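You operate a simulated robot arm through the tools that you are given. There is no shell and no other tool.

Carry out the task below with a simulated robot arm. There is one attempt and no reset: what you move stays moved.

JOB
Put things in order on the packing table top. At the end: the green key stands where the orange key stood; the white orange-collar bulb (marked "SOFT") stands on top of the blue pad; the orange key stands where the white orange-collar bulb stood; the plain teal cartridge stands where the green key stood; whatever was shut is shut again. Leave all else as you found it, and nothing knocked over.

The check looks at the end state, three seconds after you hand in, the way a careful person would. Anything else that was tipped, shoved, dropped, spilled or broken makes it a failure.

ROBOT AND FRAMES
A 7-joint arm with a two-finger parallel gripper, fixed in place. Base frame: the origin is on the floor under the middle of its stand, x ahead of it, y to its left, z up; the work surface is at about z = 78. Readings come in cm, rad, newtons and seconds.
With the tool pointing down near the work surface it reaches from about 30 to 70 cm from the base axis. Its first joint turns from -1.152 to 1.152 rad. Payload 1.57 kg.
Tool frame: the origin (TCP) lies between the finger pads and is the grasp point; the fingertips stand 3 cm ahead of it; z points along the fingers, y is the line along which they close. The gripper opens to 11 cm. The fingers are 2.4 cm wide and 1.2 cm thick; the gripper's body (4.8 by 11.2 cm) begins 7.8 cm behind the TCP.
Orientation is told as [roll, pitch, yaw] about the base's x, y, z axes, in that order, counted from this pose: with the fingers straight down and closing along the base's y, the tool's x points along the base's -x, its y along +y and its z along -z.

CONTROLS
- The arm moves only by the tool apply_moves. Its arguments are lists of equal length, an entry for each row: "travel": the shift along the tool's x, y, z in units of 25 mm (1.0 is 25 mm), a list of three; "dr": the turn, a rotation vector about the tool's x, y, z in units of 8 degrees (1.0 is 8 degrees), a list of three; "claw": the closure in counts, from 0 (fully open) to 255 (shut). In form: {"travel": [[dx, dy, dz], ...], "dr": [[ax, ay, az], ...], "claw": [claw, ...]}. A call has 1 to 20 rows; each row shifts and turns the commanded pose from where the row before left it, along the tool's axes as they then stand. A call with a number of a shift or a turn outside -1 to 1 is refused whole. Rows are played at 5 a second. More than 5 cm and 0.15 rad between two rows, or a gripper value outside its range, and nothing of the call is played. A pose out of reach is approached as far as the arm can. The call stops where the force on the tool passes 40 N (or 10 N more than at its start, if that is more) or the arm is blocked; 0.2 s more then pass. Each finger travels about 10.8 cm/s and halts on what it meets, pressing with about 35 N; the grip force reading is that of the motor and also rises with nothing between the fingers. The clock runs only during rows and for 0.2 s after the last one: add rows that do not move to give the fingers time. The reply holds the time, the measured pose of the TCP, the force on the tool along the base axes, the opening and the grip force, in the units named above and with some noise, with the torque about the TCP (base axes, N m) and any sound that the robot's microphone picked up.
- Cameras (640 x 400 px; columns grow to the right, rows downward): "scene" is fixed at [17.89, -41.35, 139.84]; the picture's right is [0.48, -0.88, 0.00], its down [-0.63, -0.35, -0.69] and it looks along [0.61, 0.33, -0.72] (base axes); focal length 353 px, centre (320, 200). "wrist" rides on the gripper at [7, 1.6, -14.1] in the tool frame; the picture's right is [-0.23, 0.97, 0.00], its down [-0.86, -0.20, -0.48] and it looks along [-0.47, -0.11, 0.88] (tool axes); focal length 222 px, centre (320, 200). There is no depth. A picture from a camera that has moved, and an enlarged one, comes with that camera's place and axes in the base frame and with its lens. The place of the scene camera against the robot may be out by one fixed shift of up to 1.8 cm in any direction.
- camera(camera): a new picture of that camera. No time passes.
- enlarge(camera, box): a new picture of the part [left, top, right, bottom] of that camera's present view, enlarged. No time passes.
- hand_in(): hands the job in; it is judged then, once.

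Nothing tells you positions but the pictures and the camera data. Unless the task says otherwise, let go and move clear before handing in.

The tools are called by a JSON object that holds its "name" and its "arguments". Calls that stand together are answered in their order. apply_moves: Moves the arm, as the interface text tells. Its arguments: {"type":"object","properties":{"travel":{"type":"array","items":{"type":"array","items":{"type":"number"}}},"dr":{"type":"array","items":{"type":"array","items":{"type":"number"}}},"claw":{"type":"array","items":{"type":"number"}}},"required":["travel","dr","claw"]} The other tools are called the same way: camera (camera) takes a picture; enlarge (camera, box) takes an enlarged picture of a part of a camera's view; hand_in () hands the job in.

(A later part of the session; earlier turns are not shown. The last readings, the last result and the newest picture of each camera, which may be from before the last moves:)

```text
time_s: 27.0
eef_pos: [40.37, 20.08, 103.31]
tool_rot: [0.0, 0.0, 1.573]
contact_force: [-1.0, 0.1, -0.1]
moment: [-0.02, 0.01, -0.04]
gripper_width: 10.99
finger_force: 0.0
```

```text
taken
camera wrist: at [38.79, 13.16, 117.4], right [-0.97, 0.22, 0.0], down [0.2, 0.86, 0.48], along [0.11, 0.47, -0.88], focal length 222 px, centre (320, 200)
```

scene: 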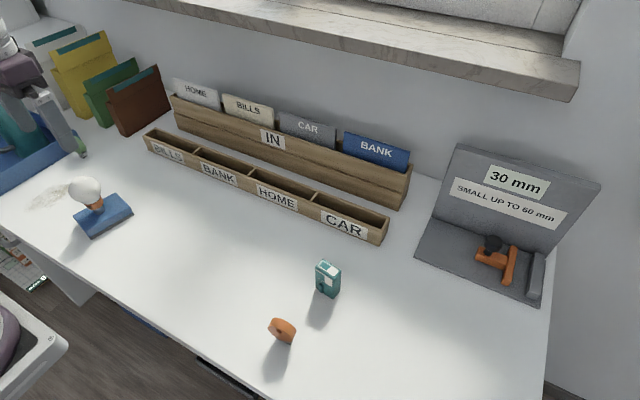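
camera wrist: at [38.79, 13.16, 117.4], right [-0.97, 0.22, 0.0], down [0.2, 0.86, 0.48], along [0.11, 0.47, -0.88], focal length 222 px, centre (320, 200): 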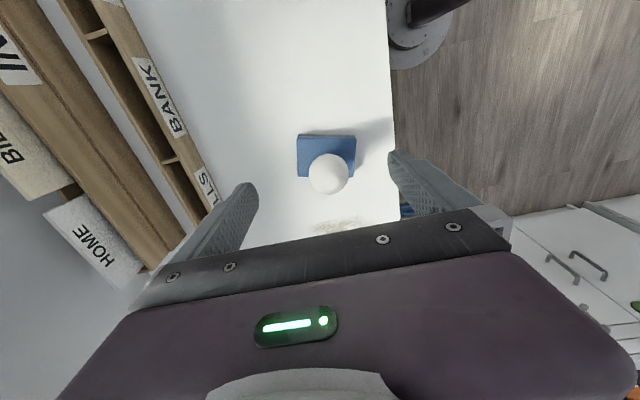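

Yaw +90° is reachable here. Travelling to above the orange key.

{"name": "apply_moves", "arguments": {"travel": [[1, 0.09, 0], [1, 0.09, 0], [1, 0.09, 0], [1, 0.09, 0], [1, 0.09, 0], [1, 0.09, 0], [1, 0.09, 0], [1, 0.09, 0], [1, 0.09, 0], [1, 0.09, 0], [1, 0.09, 0], [1, 0.09, 0], [1, 0.09, 0], [1, 0.09, 0], [1, 0.09, 0], [1, 0.09, 0], [1, 0.09, 0], [1, 0.02, 0], [0, 0, 0]], "dr": [[0, 0, 0], [0, 0, 0], [0, 0, 0], [0, 0, 0], [0, 0, 0], [0, 0, 0], [0, 0, 0], [0, 0, 0], [0, 0, 0], [0, 0, 0], [0, 0, 0], [0, 0, 0], [0, 0, 0], [0, 0, 0], [0, 0, 0], [0, 0, 0], [0, 0, 0], [0, 0, 0], [0, 0, 0]], "claw": [0, 0, 0, 0, 0, 0, 0, 0, 0, 0, 0, 0, 0, 0, 0, 0, 0, 0, 0]}}

{"name": "camera", "arguments": {"camera": "wrist"}}

{"name": "camera", "arguments": {"camera": "scene"}}

```text
time_s: 31.0
eef_pos: [36.9, -24.95, 103.48]
tool_rot: [0.0, 0.001, 1.571]
contact_force: [-0.1, -0.2, -1.7]
moment: [-0.04, 0.01, -0.02]
gripper_width: 11.01
finger_force: 0.2
```

```text
taken
camera wrist: at [35.28, -31.93, 117.61], right [-0.97, 0.23, 0.0], down [0.2, 0.86, 0.48], along [0.11, 0.47, -0.88], focal length 222 px, centre (320, 200)
```

wrist: 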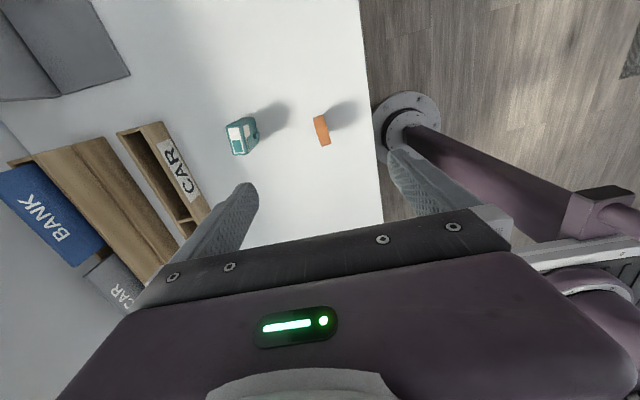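

```text
taken
```

scene: 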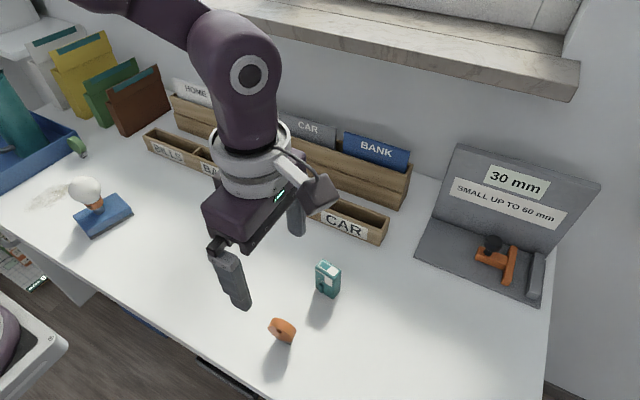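

Yaw +90° is held over the orange key. Zooming for a precise fix.

{"name": "enlarge", "arguments": {"camera": "wrist", "box": [290, 95, 370, 160]}}

{"name": "enlarge", "arguments": {"camera": "wrist", "box": [215, 95, 305, 170]}}

```text
6.15 times, centred on (330, 128) of wrist
camera zoom: at [35.28, -31.93, 117.61], right [-0.97, 0.23, 0.0], down [0.2, 0.86, 0.48], along [0.11, 0.47, -0.88], focal length 1367 px, centre (258, 646)
```

zoom: 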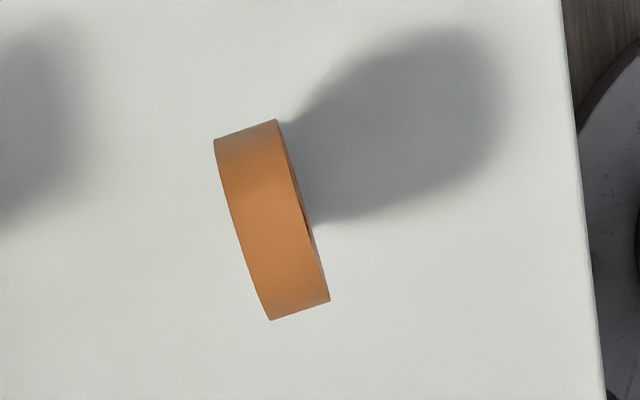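

```text
5.33 times, centred on (260, 132) of wrist
camera zoom: at [35.28, -31.93, 117.61], right [-0.97, 0.23, 0.0], down [0.2, 0.86, 0.48], along [0.11, 0.47, -0.88], focal length 1185 px, centre (640, 560)
```

zoom: 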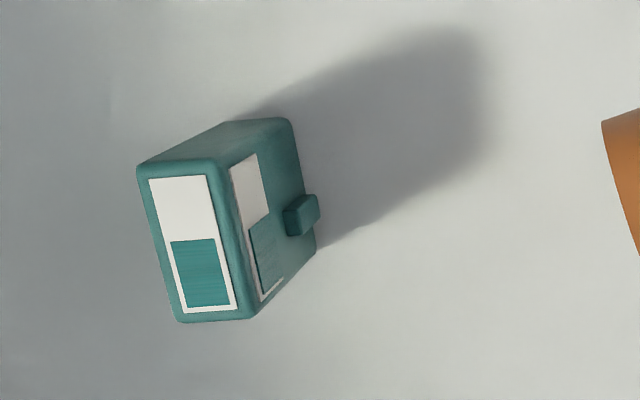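

The orange disc is centred at about (36.55, −24.97), its plane turned ~5° CCW from y. I'll align the gripper to that, partly close, and descend to z≈90 for a check.

{"name": "apply_moves", "arguments": {"travel": [[0, 0.14, 0.4], [0, 0, 1], [0, 0, 1], [0, 0, 1], [0, 0, 1], [0, 0, 1], [0, 0, 0], [0, 0, 0]], "dr": [[0, 0, -0.6], [0, 0, 0], [0, 0, 0], [0, 0, 0], [0, 0, 0], [0, 0, 0], [0, 0, 0], [0, 0, 0]], "claw": [30, 60, 90, 116, 116, 116, 116, 116]}}

{"name": "camera", "arguments": {"camera": "wrist"}}

{"name": "enlarge", "arguments": {"camera": "scene", "box": [220, 260, 340, 370]}}

```text
time_s: 32.8
eef_pos: [36.53, -25.01, 89.84]
tool_rot: [-0.001, -0.001, 1.655]
contact_force: [-0.2, 0.1, 0.0]
moment: [-0.01, 0.0, 0.01]
gripper_width: 5.98
finger_force: 0.0
```

```text
taken
camera wrist: at [35.51, -31.99, 103.83], right [-0.99, 0.14, 0.0], down [0.13, 0.87, 0.48], along [0.07, 0.47, -0.88], focal length 222 px, centre (320, 200)
```

wrist: 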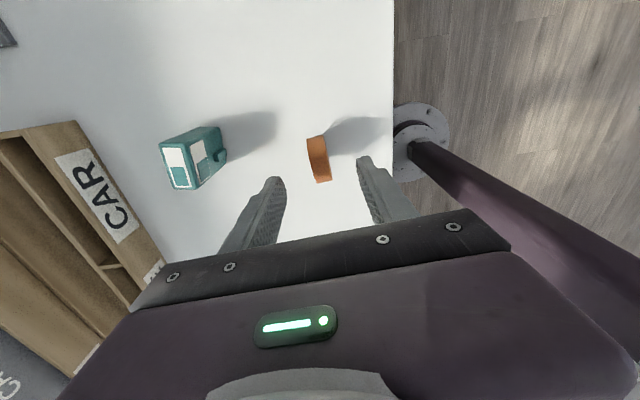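

```text
3.64 times, centred on (280, 315) of scene
camera zoom: at [17.89, -41.35, 139.84], right [0.48, -0.88, 0.0], down [-0.63, -0.35, -0.69], along [0.61, 0.33, -0.72], focal length 1283 px, centre (466, -218)
```

zoom: 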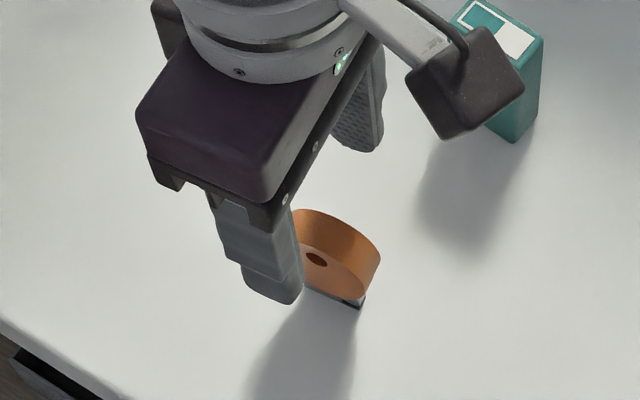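

{"name": "enlarge", "arguments": {"camera": "wrist", "box": [280, 115, 370, 200]}}

```text
4.71 times, centred on (325, 158) of wrist
camera zoom: at [35.51, -31.99, 103.83], right [-0.99, 0.14, 0.0], down [0.13, 0.87, 0.48], along [0.07, 0.47, -0.88], focal length 1045 px, centre (296, 400)
```

zoom: 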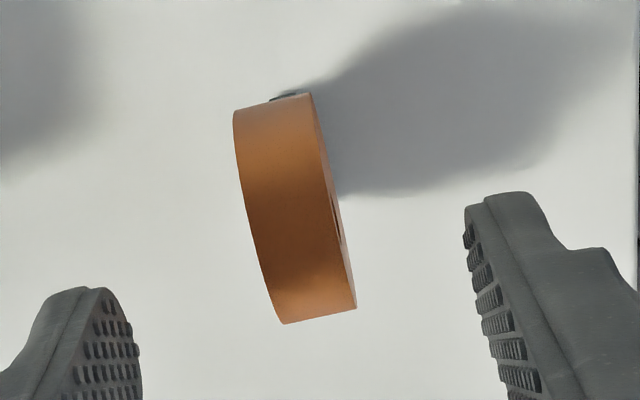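

Alignment is good (offset under 1 mm). Descending to grip height z≈82.3.

{"name": "apply_moves", "arguments": {"travel": [[0, 0, 0.8], [0, 0, 0.8], [0, 0, 0.7], [0, 0, 0.5], [0, 0, 0.2], [0, 0, 0], [0, 0, 0]], "dr": [[0, 0, 0.13], [0, 0, 0], [0, 0, 0], [0, 0, 0], [0, 0, 0], [0, 0, 0], [0, 0, 0]], "claw": [116, 116, 116, 116, 116, 116, 116]}}

{"name": "camera", "arguments": {"camera": "wrist"}}

{"name": "enlarge", "arguments": {"camera": "scene", "box": [220, 260, 340, 370]}}

```text
time_s: 34.4
eef_pos: [36.36, -24.89, 82.45]
tool_rot: [0.003, 0.0, 1.637]
contact_force: [-0.6, 0.3, 0.2]
moment: [0.04, 0.0, -0.01]
gripper_width: 6.0
finger_force: 0.0
```

```text
taken
camera wrist: at [35.17, -31.86, 96.57], right [-0.99, 0.16, 0.0], down [0.14, 0.87, 0.48], along [0.08, 0.47, -0.88], focal length 222 px, centre (320, 200)
```

wrist: 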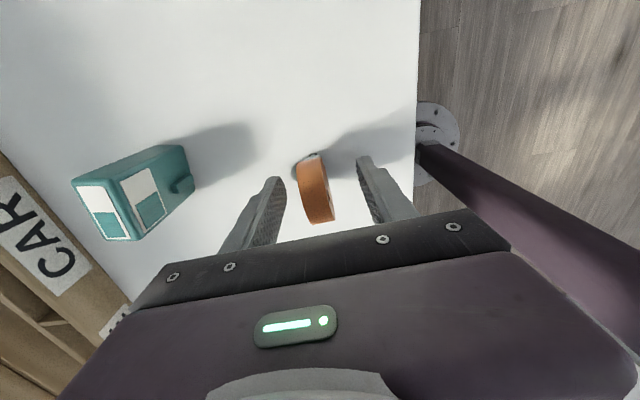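

```text
3.64 times, centred on (280, 315) of scene
camera zoom: at [17.89, -41.35, 139.84], right [0.48, -0.88, 0.0], down [-0.63, -0.35, -0.69], along [0.61, 0.33, -0.72], focal length 1283 px, centre (466, -218)
```

zoom: 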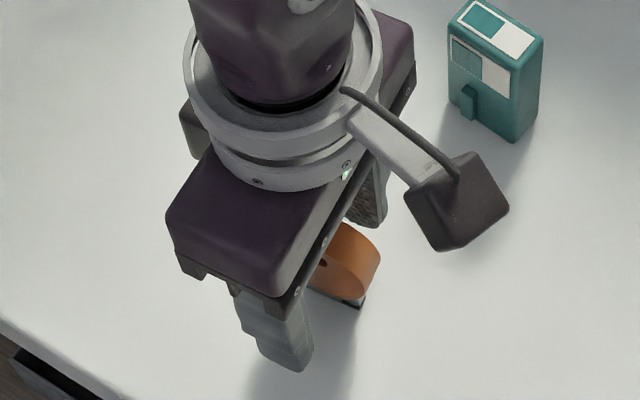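

The disc is ~2.5 mm to the +x side of the TCP. Correcting, then closing part-way to check.

{"name": "apply_moves", "arguments": {"travel": [[0, -0.1, 0], [0, 0, 0], [0, 0, 0], [0, 0, 0]], "dr": [[0, 0, 0], [0, 0, 0], [0, 0, 0], [0, 0, 0]], "claw": [116, 150, 185, 190]}}

{"name": "enlarge", "arguments": {"camera": "wrist", "box": [250, 130, 390, 240]}}

```text
time_s: 35.4
eef_pos: [36.57, -24.71, 82.46]
tool_rot: [-0.002, 0.002, 1.638]
contact_force: [0.4, 0.3, -1.1]
moment: [-0.01, 0.03, -0.01]
gripper_width: 2.79
finger_force: 0.1
```

```text
3.64 times, centred on (320, 185) of wrist
camera zoom: at [35.41, -31.76, 96.54], right [-0.99, 0.16, 0.0], down [0.14, 0.87, 0.48], along [0.08, 0.47, -0.88], focal length 808 px, centre (320, 254)
```

zoom: 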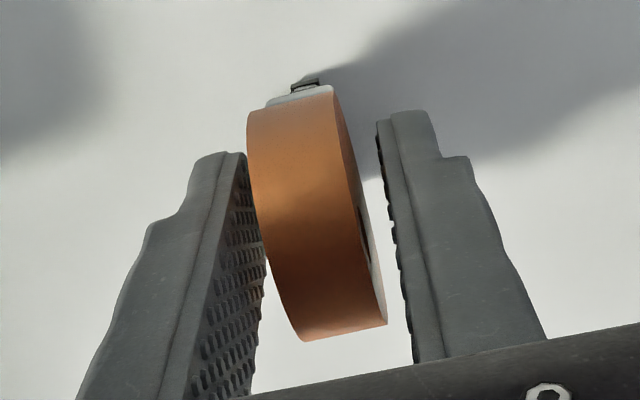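

Only ~1 mm off centre now. Nudging and closing on the disc.

{"name": "apply_moves", "arguments": {"travel": [[0, -0.04, 0], [0, 0, 0], [0, 0, 0], [0, 0, 0], [0, 0, 0], [0, 0, 0]], "dr": [[0, 0, 0], [0, 0, 0], [0, 0, 0], [0, 0, 0], [0, 0, 0], [0, 0, 0]], "claw": [190, 200, 208, 216, 224, 230]}}

{"name": "enlarge", "arguments": {"camera": "wrist", "box": [250, 130, 390, 240]}}

{"name": "enlarge", "arguments": {"camera": "scene", "box": [240, 280, 330, 360]}}

```text
time_s: 36.8
eef_pos: [36.64, -24.77, 82.36]
tool_rot: [0.0, -0.002, 1.637]
contact_force: [-0.6, 0.5, -0.2]
moment: [-0.01, -0.01, -0.03]
gripper_width: 1.52
finger_force: 31.1
```

```text
3.64 times, centred on (320, 185) of wrist
camera zoom: at [35.47, -31.83, 96.53], right [-0.99, 0.16, 0.0], down [0.14, 0.87, 0.48], along [0.08, 0.47, -0.88], focal length 808 px, centre (320, 254)
```

zoom: 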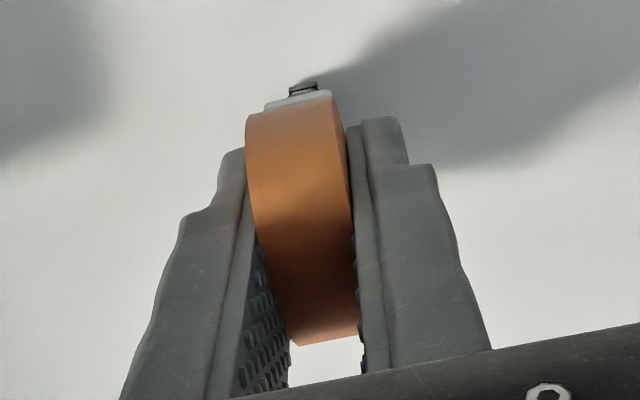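

```text
5.00 times, centred on (285, 320) of scene
camera zoom: at [17.89, -41.35, 139.84], right [0.48, -0.88, 0.0], down [-0.63, -0.35, -0.69], along [0.61, 0.33, -0.72], focal length 1764 px, centre (495, -400)
```

zoom: 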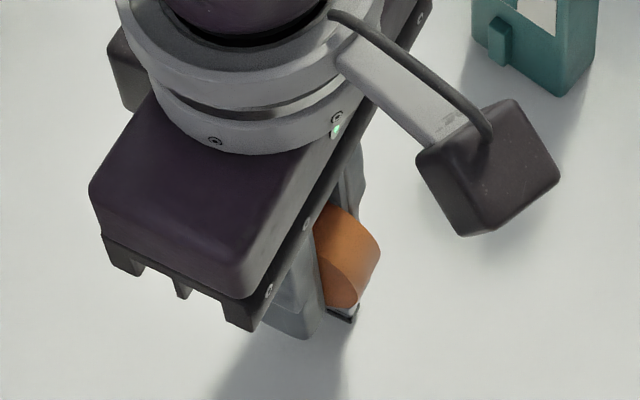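

The orange key is gripped (1.52 cm, 31 N). Lifting straight up.

{"name": "apply_moves", "arguments": {"travel": [[0, 0, -0.2], [0, 0, -0.6], [0, 0, -1], [0, 0, -1], [0, 0, -1], [0, 0, -1], [0, 0, -0.4], [0, 0, 0]], "dr": [[0, 0, 0], [0, 0, 0], [0, 0, 0], [0, 0, 0], [0, 0, 0], [0, 0, 0], [0, 0, 0], [0, 0, 0]], "claw": [232, 232, 232, 232, 232, 232, 232, 232]}}

{"name": "camera", "arguments": {"camera": "scene"}}

{"name": "enlarge", "arguments": {"camera": "scene", "box": [200, 200, 320, 310]}}

```text
time_s: 38.6
eef_pos: [36.68, -24.84, 95.18]
tool_rot: [0.0, 0.001, 1.638]
contact_force: [-0.8, -1.0, -1.0]
moment: [-0.04, -0.04, -0.01]
gripper_width: 1.51
finger_force: 30.8
```

```text
taken
```

scene: 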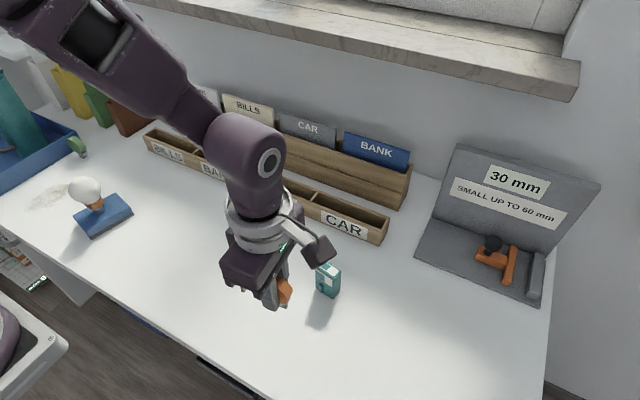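

```text
3.64 times, centred on (260, 255) of scene
camera zoom: at [17.89, -41.35, 139.84], right [0.48, -0.88, 0.0], down [-0.63, -0.35, -0.69], along [0.61, 0.33, -0.72], focal length 1283 px, centre (538, 0)
```

zoom: 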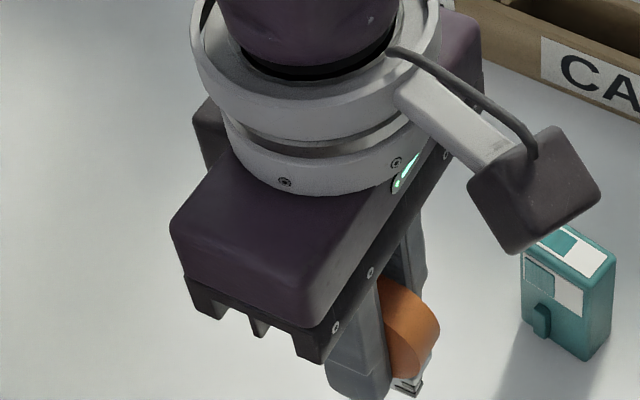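

The key is held upright. Moving over to the bulb's old spot (48.6, −42.95) at this height.

{"name": "apply_moves", "arguments": {"travel": [[0.9375, -0.539, 0], [0.9375, -0.539, 0], [0.9375, -0.539, 0], [0.9375, -0.539, 0], [0.9375, -0.539, 0], [0.9375, -0.539, 0], [0.9375, -0.539, 0], [0.9375, -0.539, 0], [0, 0, 0], [0, 0, 0]], "dr": [[0, 0, 0], [0, 0, 0], [0, 0, 0], [0, 0, 0], [0, 0, 0], [0, 0, 0], [0, 0, 0], [0, 0, 0], [0, 0, 0], [0, 0, 0]], "claw": [232, 232, 232, 232, 232, 232, 232, 232, 232, 232]}}

{"name": "camera", "arguments": {"camera": "scene"}}

{"name": "camera", "arguments": {"camera": "wrist"}}

```text
time_s: 40.8
eef_pos: [48.76, -42.93, 95.23]
tool_rot: [0.0, 0.0, 1.637]
contact_force: [0.4, 0.3, -0.4]
moment: [0.01, -0.03, -0.03]
gripper_width: 1.53
finger_force: 31.4
```

```text
taken
```

scene: 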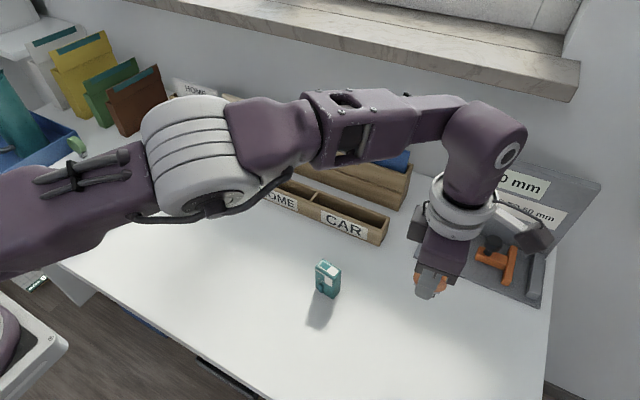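

```text
taken
camera wrist: at [47.62, -50.0, 109.19], right [-0.99, 0.16, 0.0], down [0.14, 0.87, 0.48], along [0.08, 0.47, -0.88], focal length 222 px, centre (320, 200)
```

wrist: 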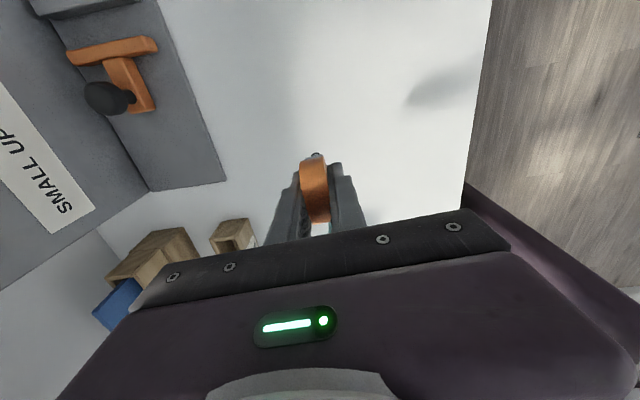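

Above the target spot with orientation kept. Descending to ~0.8 cm above touchdown.

{"name": "apply_moves", "arguments": {"travel": [[-0.06, 0.02, 0.9], [0, 0, 0.9], [0, 0, 0.9], [0, 0, 0.9], [0, 0, 0.7], [0, 0, 0.4], [0, 0, 0], [0, 0, 0]], "dr": [[0, 0, 0], [0, 0, 0], [0, 0, 0], [0, 0, 0], [0, 0, 0], [0, 0, 0], [0, 0, 0], [0, 0, 0]], "claw": [232, 232, 232, 232, 232, 232, 232, 232]}}

{"name": "enlarge", "arguments": {"camera": "scene", "box": [360, 270, 460, 360]}}

```text
time_s: 42.6
eef_pos: [48.73, -42.73, 83.5]
tool_rot: [0.0, -0.001, 1.637]
contact_force: [0.3, 0.7, -0.2]
moment: [0.0, -0.04, -0.01]
gripper_width: 1.48
finger_force: 30.9
```

```text
4.44 times, centred on (410, 315) of scene
camera zoom: at [17.89, -41.35, 139.84], right [0.48, -0.88, 0.0], down [-0.63, -0.35, -0.69], along [0.61, 0.33, -0.72], focal length 1568 px, centre (-80, -311)
```

zoom: 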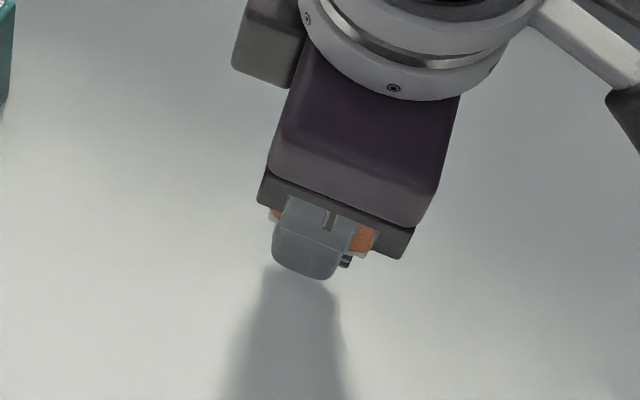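

{"name": "apply_moves", "arguments": {"travel": [[0, 0, 0.2], [0, 0, 0.15], [0, 0, 0], [0, 0, 0]], "dr": [[0, 0, 0], [0, 0, 0], [0, 0, 0], [0, 0, 0]], "claw": [232, 232, 232, 232]}}

{"name": "enlarge", "arguments": {"camera": "scene", "box": [390, 310, 430, 340]}}

```text
time_s: 43.6
eef_pos: [48.71, -42.75, 82.64]
tool_rot: [0.001, 0.0, 1.637]
contact_force: [-1.3, -0.3, -0.6]
moment: [0.0, 0.02, 0.0]
gripper_width: 1.52
finger_force: 30.9
```

```text
13.33 times, centred on (410, 325) of scene
camera zoom: at [17.89, -41.35, 139.84], right [0.48, -0.88, 0.0], down [-0.63, -0.35, -0.69], along [0.61, 0.33, -0.72], focal length 4703 px, centre (-880, -1467)
```

zoom: 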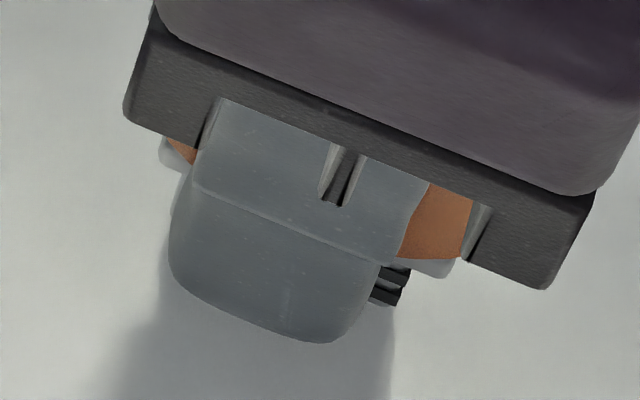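

Close to the table; stepping down ~1 mm at a time while watching vertical force.

{"name": "apply_moves", "arguments": {"travel": [[0, 0, 0.06], [0, 0, 0]], "dr": [[0, 0, 0], [0, 0, 0]], "claw": [232, 232]}}

```text
time_s: 44.2
eef_pos: [48.71, -42.75, 82.46]
tool_rot: [-0.001, 0.001, 1.638]
contact_force: [1.2, 0.2, -0.9]
moment: [0.01, 0.0, 0.0]
gripper_width: 1.5
finger_force: 31.1
```

{"name": "apply_moves", "arguments": {"travel": [[0, 0, 0.04], [0, 0, 0]], "dr": [[0, 0, 0], [0, 0, 0]], "claw": [232, 232]}}

```text
time_s: 44.8
eef_pos: [48.65, -42.71, 82.38]
tool_rot: [0.0, 0.001, 1.637]
contact_force: [-0.5, 0.3, -1.3]
moment: [0.0, -0.03, 0.0]
gripper_width: 1.53
finger_force: 30.7
```

{"name": "apply_moves", "arguments": {"travel": [[0, 0, 0.03], [0, 0, 0]], "dr": [[0, 0, 0], [0, 0, 0]], "claw": [232, 232]}}

```text
time_s: 45.4
eef_pos: [48.63, -42.67, 82.29]
tool_rot: [-0.001, -0.001, 1.637]
contact_force: [0.2, 2.3, 6.4]
moment: [0.06, -0.01, -0.01]
gripper_width: 1.55
finger_force: 30.6
```

Contact (≈6 N) at z 82.3. Releasing slowly.

{"name": "apply_moves", "arguments": {"travel": [[0, 0, -0.01], [0, 0, 0], [0, 0, 0], [0, 0, 0], [0, 0, 0], [0, 0, 0], [0, 0, 0]], "dr": [[0, 0, 0], [0, 0, 0], [0, 0, 0], [0, 0, 0], [0, 0, 0], [0, 0, 0], [0, 0, 0]], "claw": [228, 222, 216, 208, 190, 150, 120]}}

{"name": "enlarge", "arguments": {"camera": "wrist", "box": [250, 130, 390, 240]}}

{"name": "enlarge", "arguments": {"camera": "scene", "box": [370, 290, 450, 350]}}

```text
time_s: 47.0
eef_pos: [48.68, -42.71, 82.27]
tool_rot: [0.0, 0.0, 1.636]
contact_force: [0.9, -0.5, 1.1]
moment: [0.02, 0.02, 0.03]
gripper_width: 5.81
finger_force: 0.1
```

```text
3.64 times, centred on (320, 185) of wrist
camera zoom: at [47.5, -49.77, 96.44], right [-0.99, 0.16, 0.0], down [0.14, 0.87, 0.48], along [0.08, 0.47, -0.88], focal length 808 px, centre (320, 254)
```

zoom: 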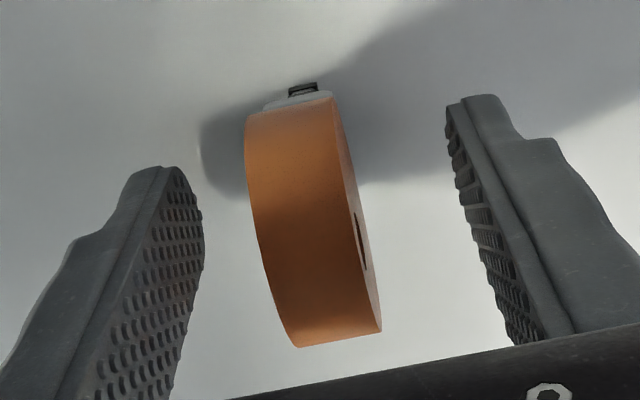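

```text
6.67 times, centred on (410, 320) of scene
camera zoom: at [17.89, -41.35, 139.84], right [0.48, -0.88, 0.0], down [-0.63, -0.35, -0.69], along [0.61, 0.33, -0.72], focal length 2352 px, centre (-280, -600)
```

zoom: 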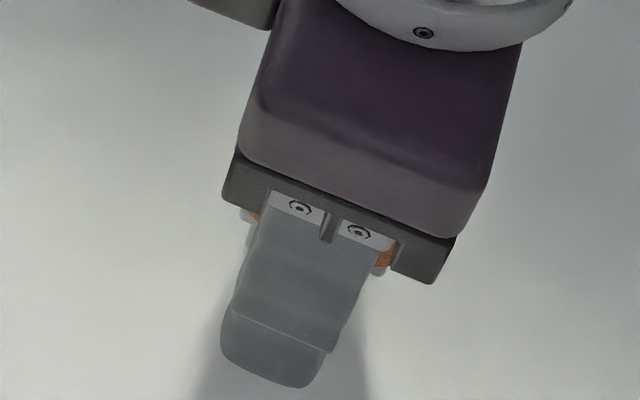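

The key stands free between the fingers. Rising straight up.

{"name": "apply_moves", "arguments": {"travel": [[0, 0, -0.4], [0, 0, -0.8], [0, 0, -1], [0, 0, -1], [0, 0, -1], [0, 0, -1], [0, 0, -1], [0, 0, -1], [0, 0, -1], [0, 0, 0]], "dr": [[0, 0, 0], [0, 0, 0], [0, 0, 0], [0, 0, 0], [0, 0, 0], [0, 0, 0], [0, 0, 0], [0, 0, 0], [0, 0, 0], [0, 0, 0]], "claw": [120, 120, 120, 120, 120, 120, 120, 120, 120, 120]}}

{"name": "camera", "arguments": {"camera": "scene"}}

{"name": "camera", "arguments": {"camera": "wrist"}}

```text
time_s: 49.2
eef_pos: [48.63, -42.61, 102.93]
tool_rot: [0.001, 0.0, 1.638]
contact_force: [-0.2, 0.2, 0.1]
moment: [0.01, 0.0, 0.01]
gripper_width: 5.84
finger_force: 0.0
```

```text
taken
```

scene: 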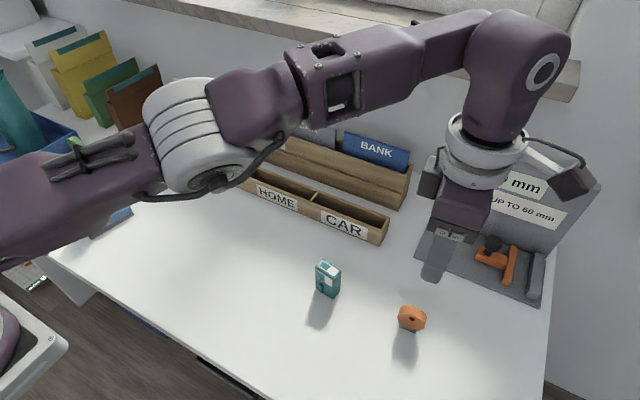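

```text
taken
camera wrist: at [47.43, -49.77, 117.04], right [-0.99, 0.16, 0.0], down [0.14, 0.87, 0.48], along [0.08, 0.47, -0.88], focal length 222 px, centre (320, 200)
```

wrist: 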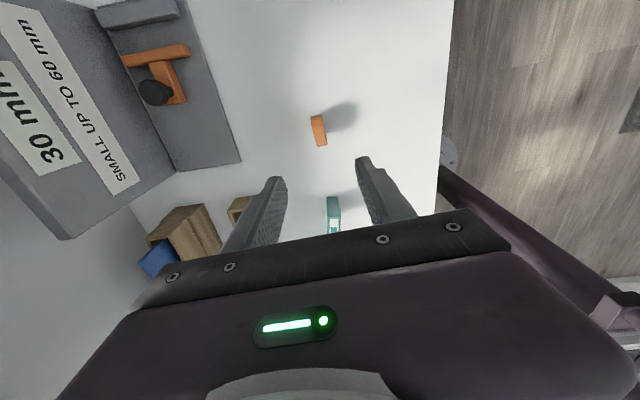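

The orange key appears standing at the bulb's former spot. Verifying by zoom.

{"name": "enlarge", "arguments": {"camera": "scene", "box": [385, 290, 435, 345]}}

{"name": "enlarge", "arguments": {"camera": "scene", "box": [300, 250, 350, 305]}}

```text
7.27 times, centred on (410, 318) of scene
camera zoom: at [17.89, -41.35, 139.84], right [0.48, -0.88, 0.0], down [-0.63, -0.35, -0.69], along [0.61, 0.33, -0.72], focal length 2565 px, centre (-334, -654)
```

zoom: 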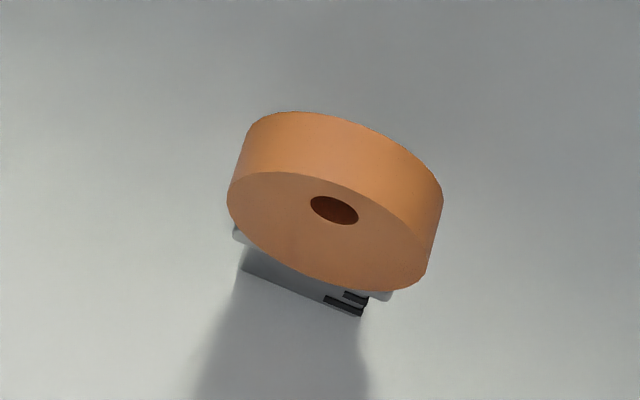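

```text
7.27 times, centred on (325, 278) of scene
camera zoom: at [17.89, -41.35, 139.84], right [0.48, -0.88, 0.0], down [-0.63, -0.35, -0.69], along [0.61, 0.33, -0.72], focal length 2565 px, centre (284, -364)
```

zoom: 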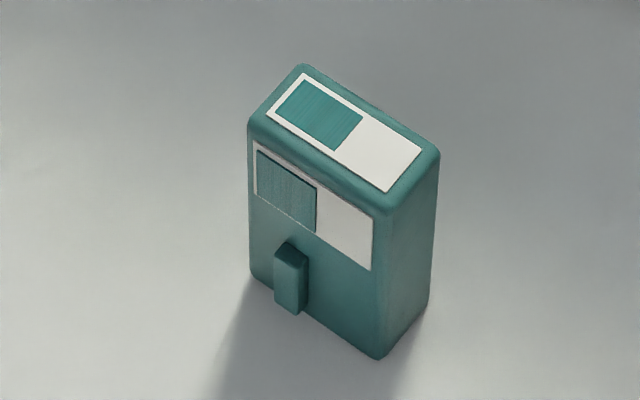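

The orange key stands well. Now travelling to the green key at the left, high above everything.

{"name": "apply_moves", "arguments": {"travel": [[-0.988, -0.059, 0], [-0.988, -0.059, 0], [-0.988, -0.059, 0], [-0.988, -0.059, 0], [-0.988, -0.059, 0], [-0.988, -0.059, 0], [-0.988, -0.059, 0], [-0.988, -0.059, 0], [-0.988, -0.059, 0], [-0.988, -0.059, 0], [-0.988, -0.059, 0], [-0.988, -0.059, 0], [-0.988, -0.059, 0], [-0.988, -0.059, 0], [-0.988, -0.059, 0], [-0.988, -0.059, 0], [-0.988, -0.059, 0], [-0.988, -0.059, 0]], "dr": [[0, 0, 0], [0, 0, 0], [0, 0, 0], [0, 0, 0], [0, 0, 0], [0, 0, 0], [0, 0, 0], [0, 0, 0], [0, 0, 0], [0, 0, 0], [0, 0, 0], [0, 0, 0], [0, 0, 0], [0, 0, 0], [0, 0, 0], [0, 0, 0], [0, 0, 0], [0, 0, 0]], "claw": [120, 120, 120, 120, 120, 120, 120, 120, 120, 120, 120, 120, 120, 120, 120, 120, 120, 120]}}

{"name": "apply_moves", "arguments": {"travel": [[-0.988, -0.059, 0], [-0.988, -0.059, 0], [-0.988, -0.059, 0], [-0.988, -0.059, 0], [-0.988, -0.059, 0], [-0.988, -0.059, 0], [-0.988, -0.059, 0], [-0.988, -0.059, 0], [-0.988, -0.059, 0], [-0.988, -0.059, 0], [-0.988, -0.059, 0], [-0.988, -0.059, 0], [-0.988, -0.059, 0], [-0.988, -0.059, 0], [-0.988, -0.059, 0], [0, 0, 0]], "dr": [[0, 0, 0], [0, 0, 0], [0, 0, 0], [0, 0, 0], [0, 0, 0], [0, 0, 0], [0, 0, 0], [0, 0, 0], [0, 0, 0], [0, 0, 0], [0, 0, 0], [0, 0, 0], [0, 0, 0], [0, 0, 0], [0, 0, 0], [0, 0, 0]], "claw": [120, 120, 120, 120, 120, 120, 120, 120, 120, 120, 120, 120, 120, 120, 120, 120]}}

{"name": "camera", "arguments": {"camera": "wrist"}}

{"name": "camera", "arguments": {"camera": "scene"}}

```text
time_s: 53.0
eef_pos: [48.42, 1.75, 102.74]
tool_rot: [0.0, 0.0, 1.636]
contact_force: [0.1, 1.0, 0.5]
moment: [0.02, 0.01, -0.02]
gripper_width: 5.85
finger_force: 0.0
```

```text
time_s: 56.4
eef_pos: [48.03, 39.26, 102.94]
tool_rot: [0.001, 0.0, 1.636]
contact_force: [0.1, 0.1, 0.4]
moment: [0.01, -0.01, 0.0]
gripper_width: 5.82
finger_force: 0.1
```

```text
taken
camera wrist: at [46.85, 32.08, 117.04], right [-0.99, 0.16, 0.0], down [0.14, 0.87, 0.48], along [0.08, 0.47, -0.88], focal length 222 px, centre (320, 200)
```

wrist: 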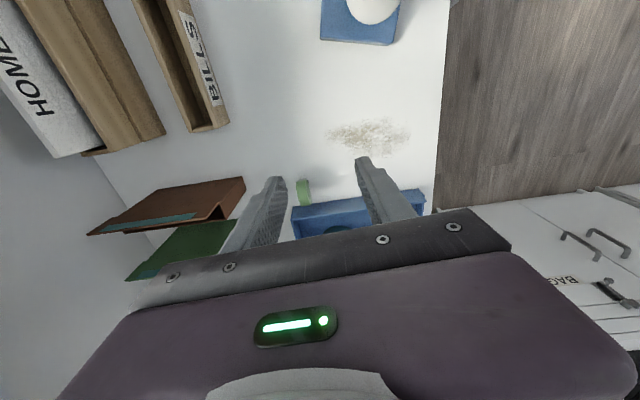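

```text
taken
```

scene: 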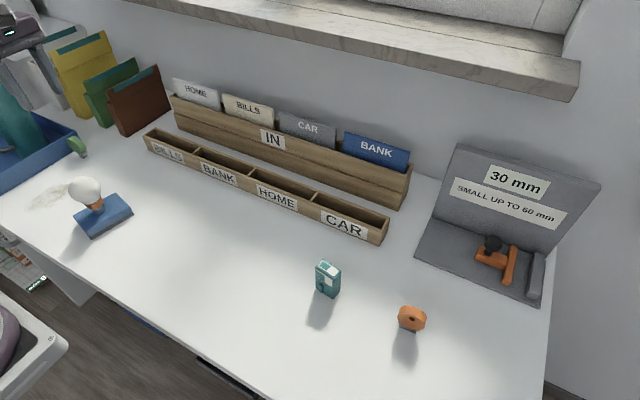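

The green key and the tray edge are in view. Zooming.

{"name": "enlarge", "arguments": {"camera": "wrist", "box": [270, 155, 350, 235]}}

{"name": "enlarge", "arguments": {"camera": "wrist", "box": [80, 100, 460, 260]}}

```text
5.00 times, centred on (310, 195) of wrist
camera zoom: at [46.85, 32.08, 117.04], right [-0.99, 0.16, 0.0], down [0.14, 0.87, 0.48], along [0.08, 0.47, -0.88], focal length 1111 px, centre (370, 225)
```

zoom: 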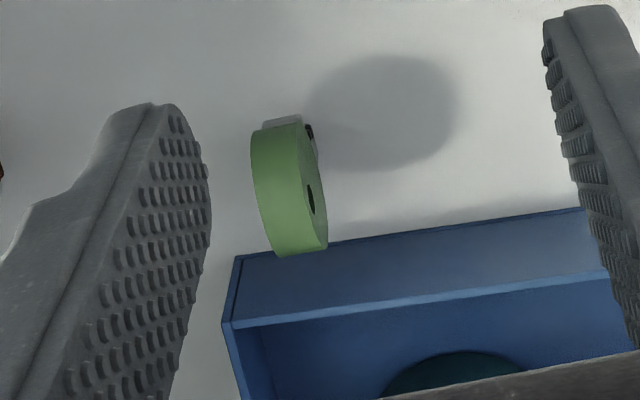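

```text
1.68 times, centred on (270, 180) of wrist
camera zoom: at [46.85, 32.08, 117.04], right [-0.99, 0.16, 0.0], down [0.14, 0.87, 0.48], along [0.08, 0.47, -0.88], focal length 374 px, centre (404, 234)
```

zoom: 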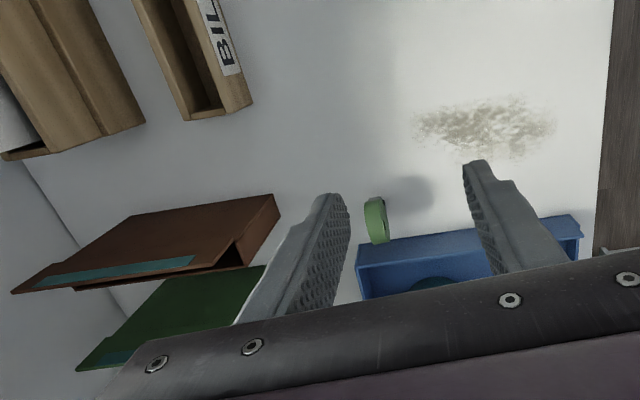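

The green key is at about (52.5, 48.9), disc centre z≈82.2, ~2 cm clear of the tray wall (y≈53.6). I'll move directly above it and check that the pose is reachable.

{"name": "apply_moves", "arguments": {"travel": [[-0.93, -0.51, 0], [-0.93, -0.51, 0.3], [-0.93, -0.51, 0.5], [-0.93, -0.51, 0.5], [0, 0, 0.2], [0, 0, 0], [0, 0, 0]], "dr": [[0, 0, 0.14], [0, 0, 0], [0, 0, 0], [0, 0, 0], [0, 0, 0], [0, 0, 0], [0, 0, 0]], "claw": [120, 120, 120, 120, 120, 120, 120]}}

{"name": "camera", "arguments": {"camera": "wrist"}}

{"name": "camera", "arguments": {"camera": "scene"}}

```text
time_s: 58.0
eef_pos: [50.24, 42.51, 100.31]
tool_rot: [0.0, -0.001, 1.618]
contact_force: [-0.3, 0.2, 0.0]
moment: [0.01, 0.0, 0.0]
gripper_width: 5.81
finger_force: 0.2
out of reach, approached as far as the arm can: row 2, 3, 4
```

```text
taken
camera wrist: at [48.89, 35.5, 114.36], right [-0.98, 0.18, 0.0], down [0.16, 0.86, 0.48], along [0.09, 0.47, -0.88], focal length 222 px, centre (320, 200)
```

wrist: 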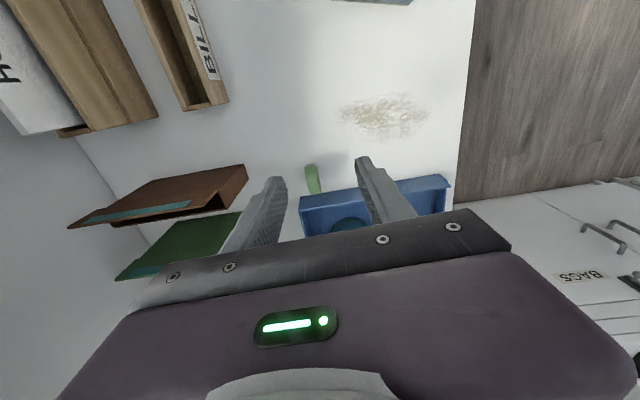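

```text
taken
```

scene: 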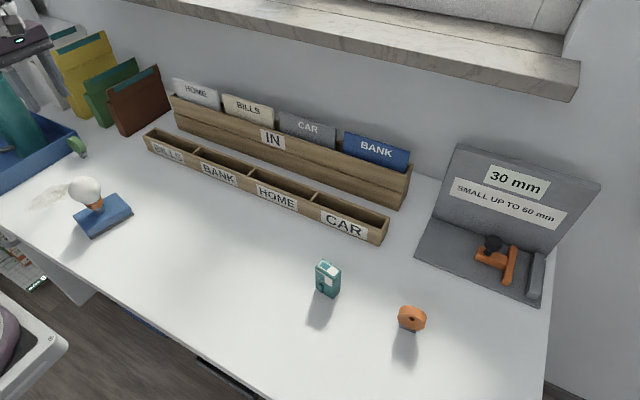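

Straight down, that spot is just out of reach (r≈72 cm), so I'll tilt the tool about its closing axis (~20°, leaning back to −y). This keeps the pads parallel to the disc faces and the body away from the tray and jug.

{"name": "apply_moves", "arguments": {"travel": [[0, 0, 0], [0, 0, 0], [0, 0, 0], [0, 0, 0]], "dr": [[0, -0.85, 0], [0, -0.85, 0], [0, -0.8, 0], [0, 0, 0]], "claw": [120, 120, 120, 120]}}

{"name": "camera", "arguments": {"camera": "wrist"}}

```text
time_s: 59.0
eef_pos: [50.32, 42.78, 100.12]
tool_rot: [-0.002, -0.348, 1.617]
contact_force: [-0.8, -0.3, 0.4]
moment: [0.01, 0.0, 0.03]
gripper_width: 5.83
finger_force: 0.1
```

```text
taken
camera wrist: at [49.17, 31.26, 111.08], right [-0.98, 0.17, 0.08], down [0.17, 0.65, 0.74], along [0.07, 0.74, -0.67], focal length 222 px, centre (320, 200)
```

wrist: 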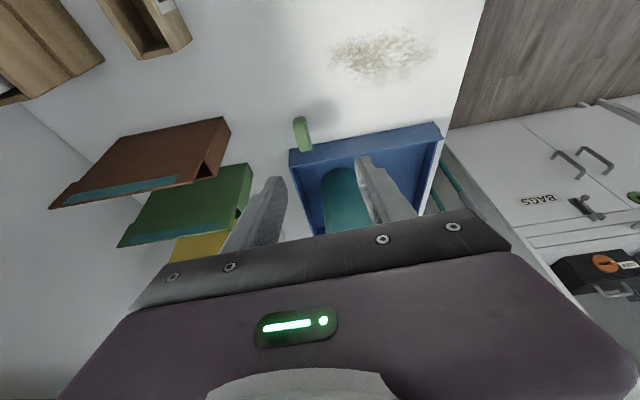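

{"name": "enlarge", "arguments": {"camera": "wrist", "box": [265, 95, 345, 175]}}

```text
5.00 times, centred on (305, 135) of wrist
camera zoom: at [49.17, 31.26, 111.08], right [-0.98, 0.17, 0.08], down [0.17, 0.65, 0.74], along [0.07, 0.74, -0.67], focal length 1111 px, centre (395, 525)
```

zoom: 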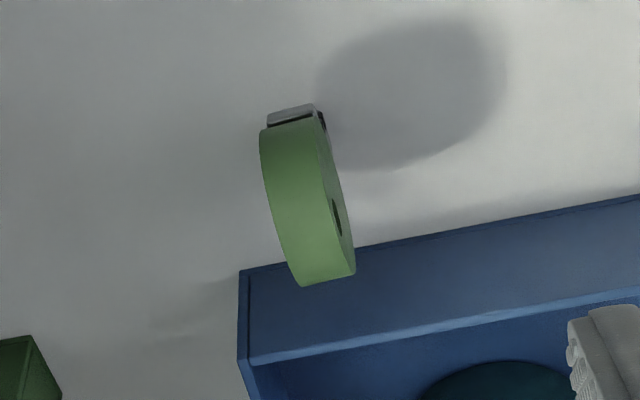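

The green disc is confirmed at (52.5, 48.85, 82.2) and the current yaw matches its plane. Moving in: first align x while high.

{"name": "apply_moves", "arguments": {"travel": [[-0.035, -0.307, 0.722], [-0.035, -0.307, 0.722], [-0.035, -0.307, 0.722], [0, 0, 0], [0, 0, 0]], "dr": [[0, 0, 0], [0, 0, 0], [0, 0, 0], [0, 0, 0], [0, 0, 0]], "claw": [120, 120, 120, 120, 120]}}

{"name": "camera", "arguments": {"camera": "wrist"}}

{"name": "camera", "arguments": {"camera": "scene"}}

```text
time_s: 60.2
eef_pos: [52.32, 44.8, 94.98]
tool_rot: [0.001, -0.35, 1.617]
contact_force: [0.1, 0.5, -0.1]
moment: [0.0, -0.01, -0.01]
gripper_width: 5.83
finger_force: 0.1
```

```text
taken
camera wrist: at [51.24, 33.42, 106.05], right [-0.98, 0.17, 0.08], down [0.17, 0.65, 0.74], along [0.07, 0.74, -0.67], focal length 222 px, centre (320, 200)
```

wrist: 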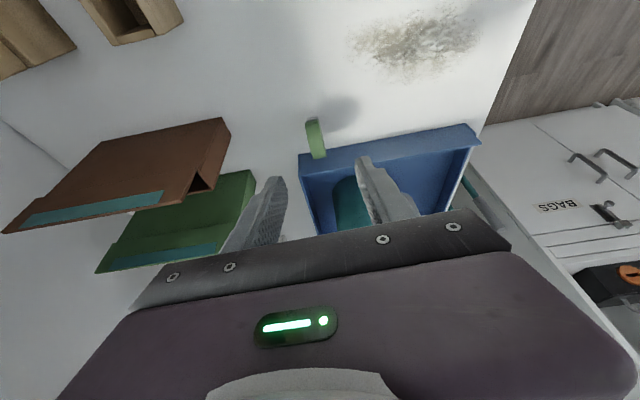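

```text
taken
```

scene: 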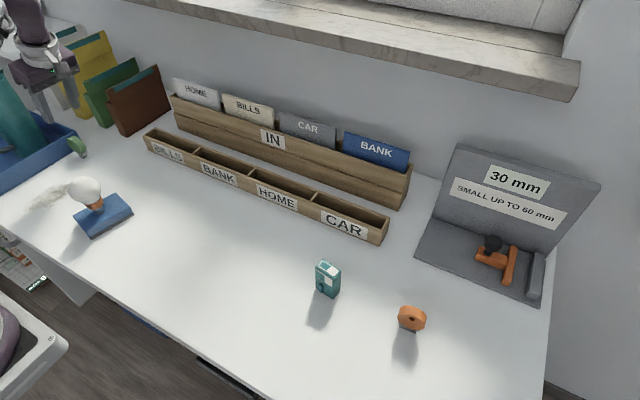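

Reachable. Advancing along the tool axis to just above the key.

{"name": "apply_moves", "arguments": {"travel": [[0.008, -0.033, 0.955], [0.008, -0.033, 0.955], [0.008, -0.033, 0.955], [0.008, -0.033, 0.955], [0, 0, 0], [0, 0, 0]], "dr": [[0, 0, 0], [0, 0, 0], [0, 0, 0], [0, 0, 0], [0, 0, 0], [0, 0, 0]], "claw": [120, 120, 120, 120, 120, 120]}}

{"name": "camera", "arguments": {"camera": "wrist"}}

{"name": "enlarge", "arguments": {"camera": "scene", "box": [0, 60, 160, 200]}}

```text
time_s: 61.6
eef_pos: [52.65, 48.14, 86.09]
tool_rot: [0.0, -0.348, 1.617]
contact_force: [-0.1, -0.2, 0.5]
moment: [0.02, 0.01, 0.02]
gripper_width: 5.81
finger_force: 0.0
```

```text
taken
camera wrist: at [51.51, 36.67, 96.87], right [-0.98, 0.17, 0.08], down [0.17, 0.65, 0.74], along [0.07, 0.74, -0.67], focal length 222 px, centre (320, 200)
```

wrist: 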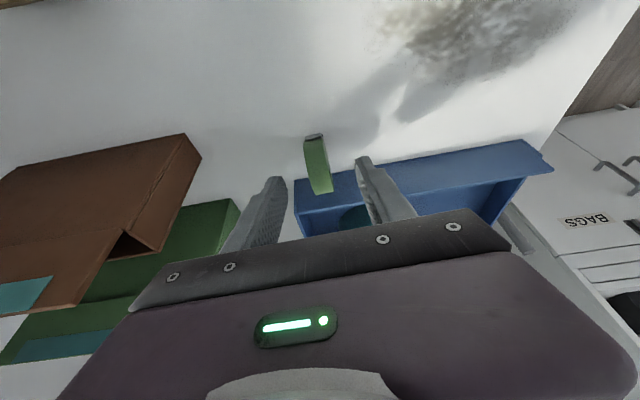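

```text
2.86 times, centred on (80, 130) of scene
camera zoom: at [17.89, -41.35, 139.84], right [0.48, -0.88, 0.0], down [-0.63, -0.35, -0.69], along [0.61, 0.33, -0.72], focal length 1008 px, centre (1006, 400)
```

zoom: 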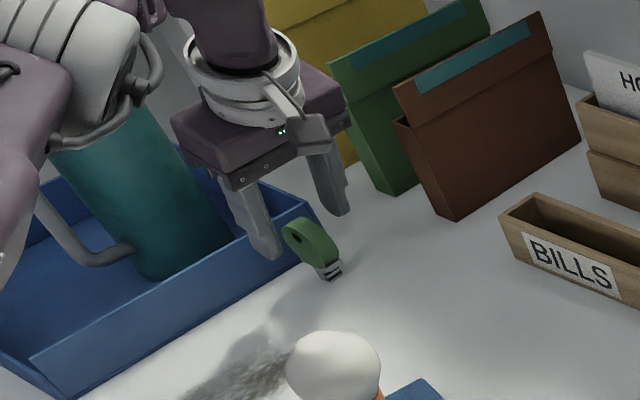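

{"name": "enlarge", "arguments": {"camera": "wrist", "box": [250, 110, 390, 220]}}

```text
3.64 times, centred on (320, 165) of wrist
camera zoom: at [51.51, 36.67, 96.87], right [-0.98, 0.17, 0.08], down [0.17, 0.65, 0.74], along [0.07, 0.74, -0.67], focal length 808 px, centre (320, 327)
```

zoom: 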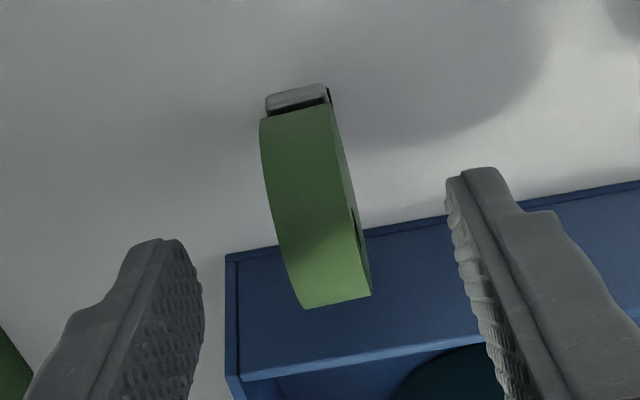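

Centred to within 1 mm. Moving to the grip pose.

{"name": "apply_moves", "arguments": {"travel": [[0.083, 0.009, 0.502], [0.083, 0.009, 0.502], [0.083, 0.009, 0.502], [0, 0, 0], [0, 0, 0]], "dr": [[0, 0, 0], [0, 0, 0], [0, 0, 0], [0, 0, 0], [0, 0, 0]], "claw": [120, 120, 120, 120, 120]}}

{"name": "enlarge", "arguments": {"camera": "wrist", "box": [250, 110, 390, 240]}}

{"name": "enlarge", "arguments": {"camera": "scene", "box": [30, 90, 130, 180]}}

```text
time_s: 62.8
eef_pos: [52.48, 48.89, 82.33]
tool_rot: [0.002, -0.349, 1.619]
contact_force: [0.3, 0.6, -1.1]
moment: [-0.02, -0.01, 0.0]
gripper_width: 5.82
finger_force: 0.1
```

```text
3.08 times, centred on (320, 175) of wrist
camera zoom: at [51.36, 37.5, 93.18], right [-0.98, 0.17, 0.08], down [0.17, 0.65, 0.74], along [0.07, 0.74, -0.67], focal length 684 px, centre (320, 277)
```

zoom: 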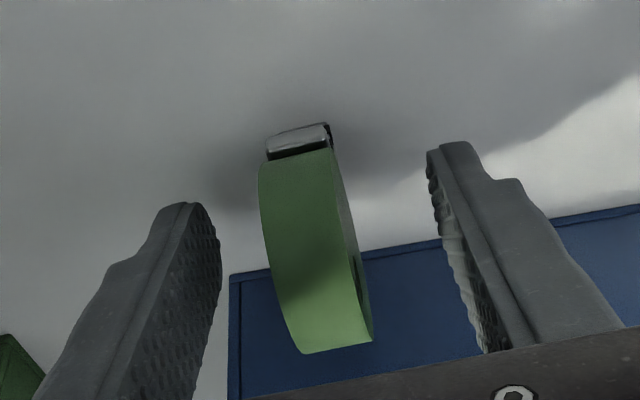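

```text
4.44 times, centred on (80, 135) of scene
camera zoom: at [17.89, -41.35, 139.84], right [0.48, -0.88, 0.0], down [-0.63, -0.35, -0.69], along [0.61, 0.33, -0.72], focal length 1568 px, centre (1387, 489)
```

zoom: 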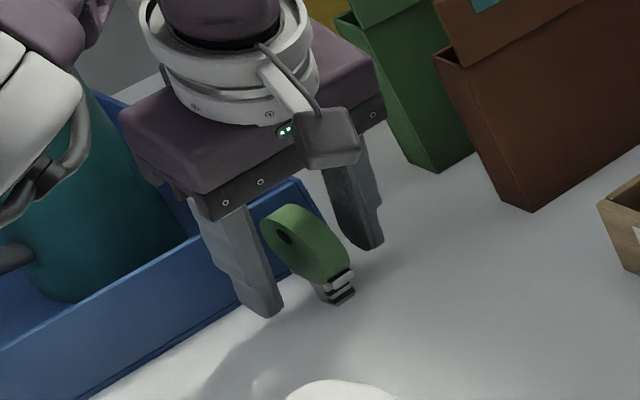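

The disc is centred within ~1 mm. Nudging and closing gently.

{"name": "apply_moves", "arguments": {"travel": [[0, -0.045, 0], [0, 0, 0], [0, 0, 0], [0, 0, 0], [0, 0, 0], [0, 0, 0], [0, 0, 0], [0, 0, 0]], "dr": [[0, 0, 0], [0, 0, 0], [0, 0, 0], [0, 0, 0], [0, 0, 0], [0, 0, 0], [0, 0, 0], [0, 0, 0]], "claw": [130, 160, 190, 200, 208, 216, 224, 232]}}

{"name": "enlarge", "arguments": {"camera": "wrist", "box": [250, 110, 390, 240]}}

{"name": "enlarge", "arguments": {"camera": "scene", "box": [30, 90, 130, 180]}}

```text
time_s: 64.6
eef_pos: [52.51, 48.99, 82.33]
tool_rot: [0.0, -0.35, 1.618]
contact_force: [-0.5, -0.4, 1.9]
moment: [-0.02, -0.02, -0.01]
gripper_width: 1.55
finger_force: 30.8
```

```text
3.08 times, centred on (320, 175) of wrist
camera zoom: at [51.47, 37.49, 93.22], right [-0.98, 0.17, 0.08], down [0.17, 0.65, 0.74], along [0.07, 0.74, -0.67], focal length 684 px, centre (320, 277)
```

zoom: 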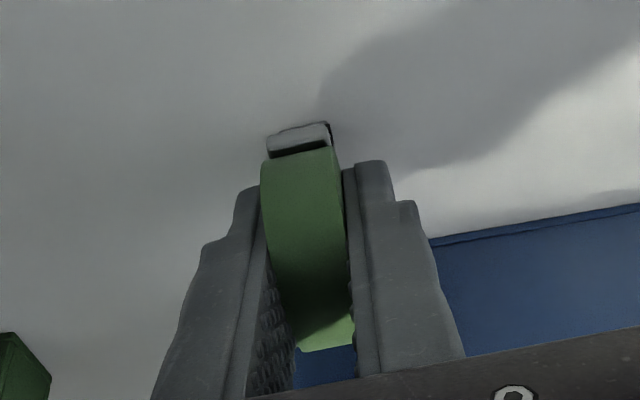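

```text
4.44 times, centred on (80, 135) of scene
camera zoom: at [17.89, -41.35, 139.84], right [0.48, -0.88, 0.0], down [-0.63, -0.35, -0.69], along [0.61, 0.33, -0.72], focal length 1568 px, centre (1387, 489)
```

zoom: 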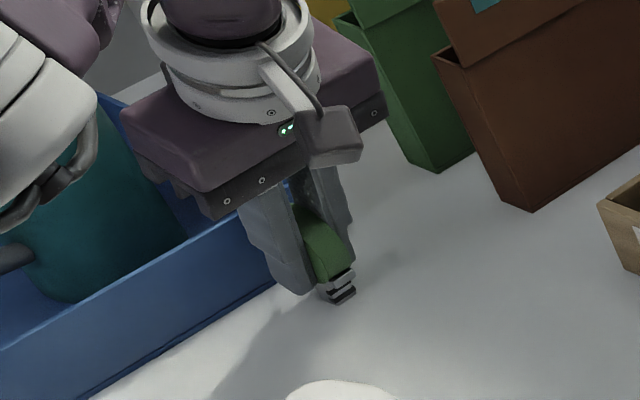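

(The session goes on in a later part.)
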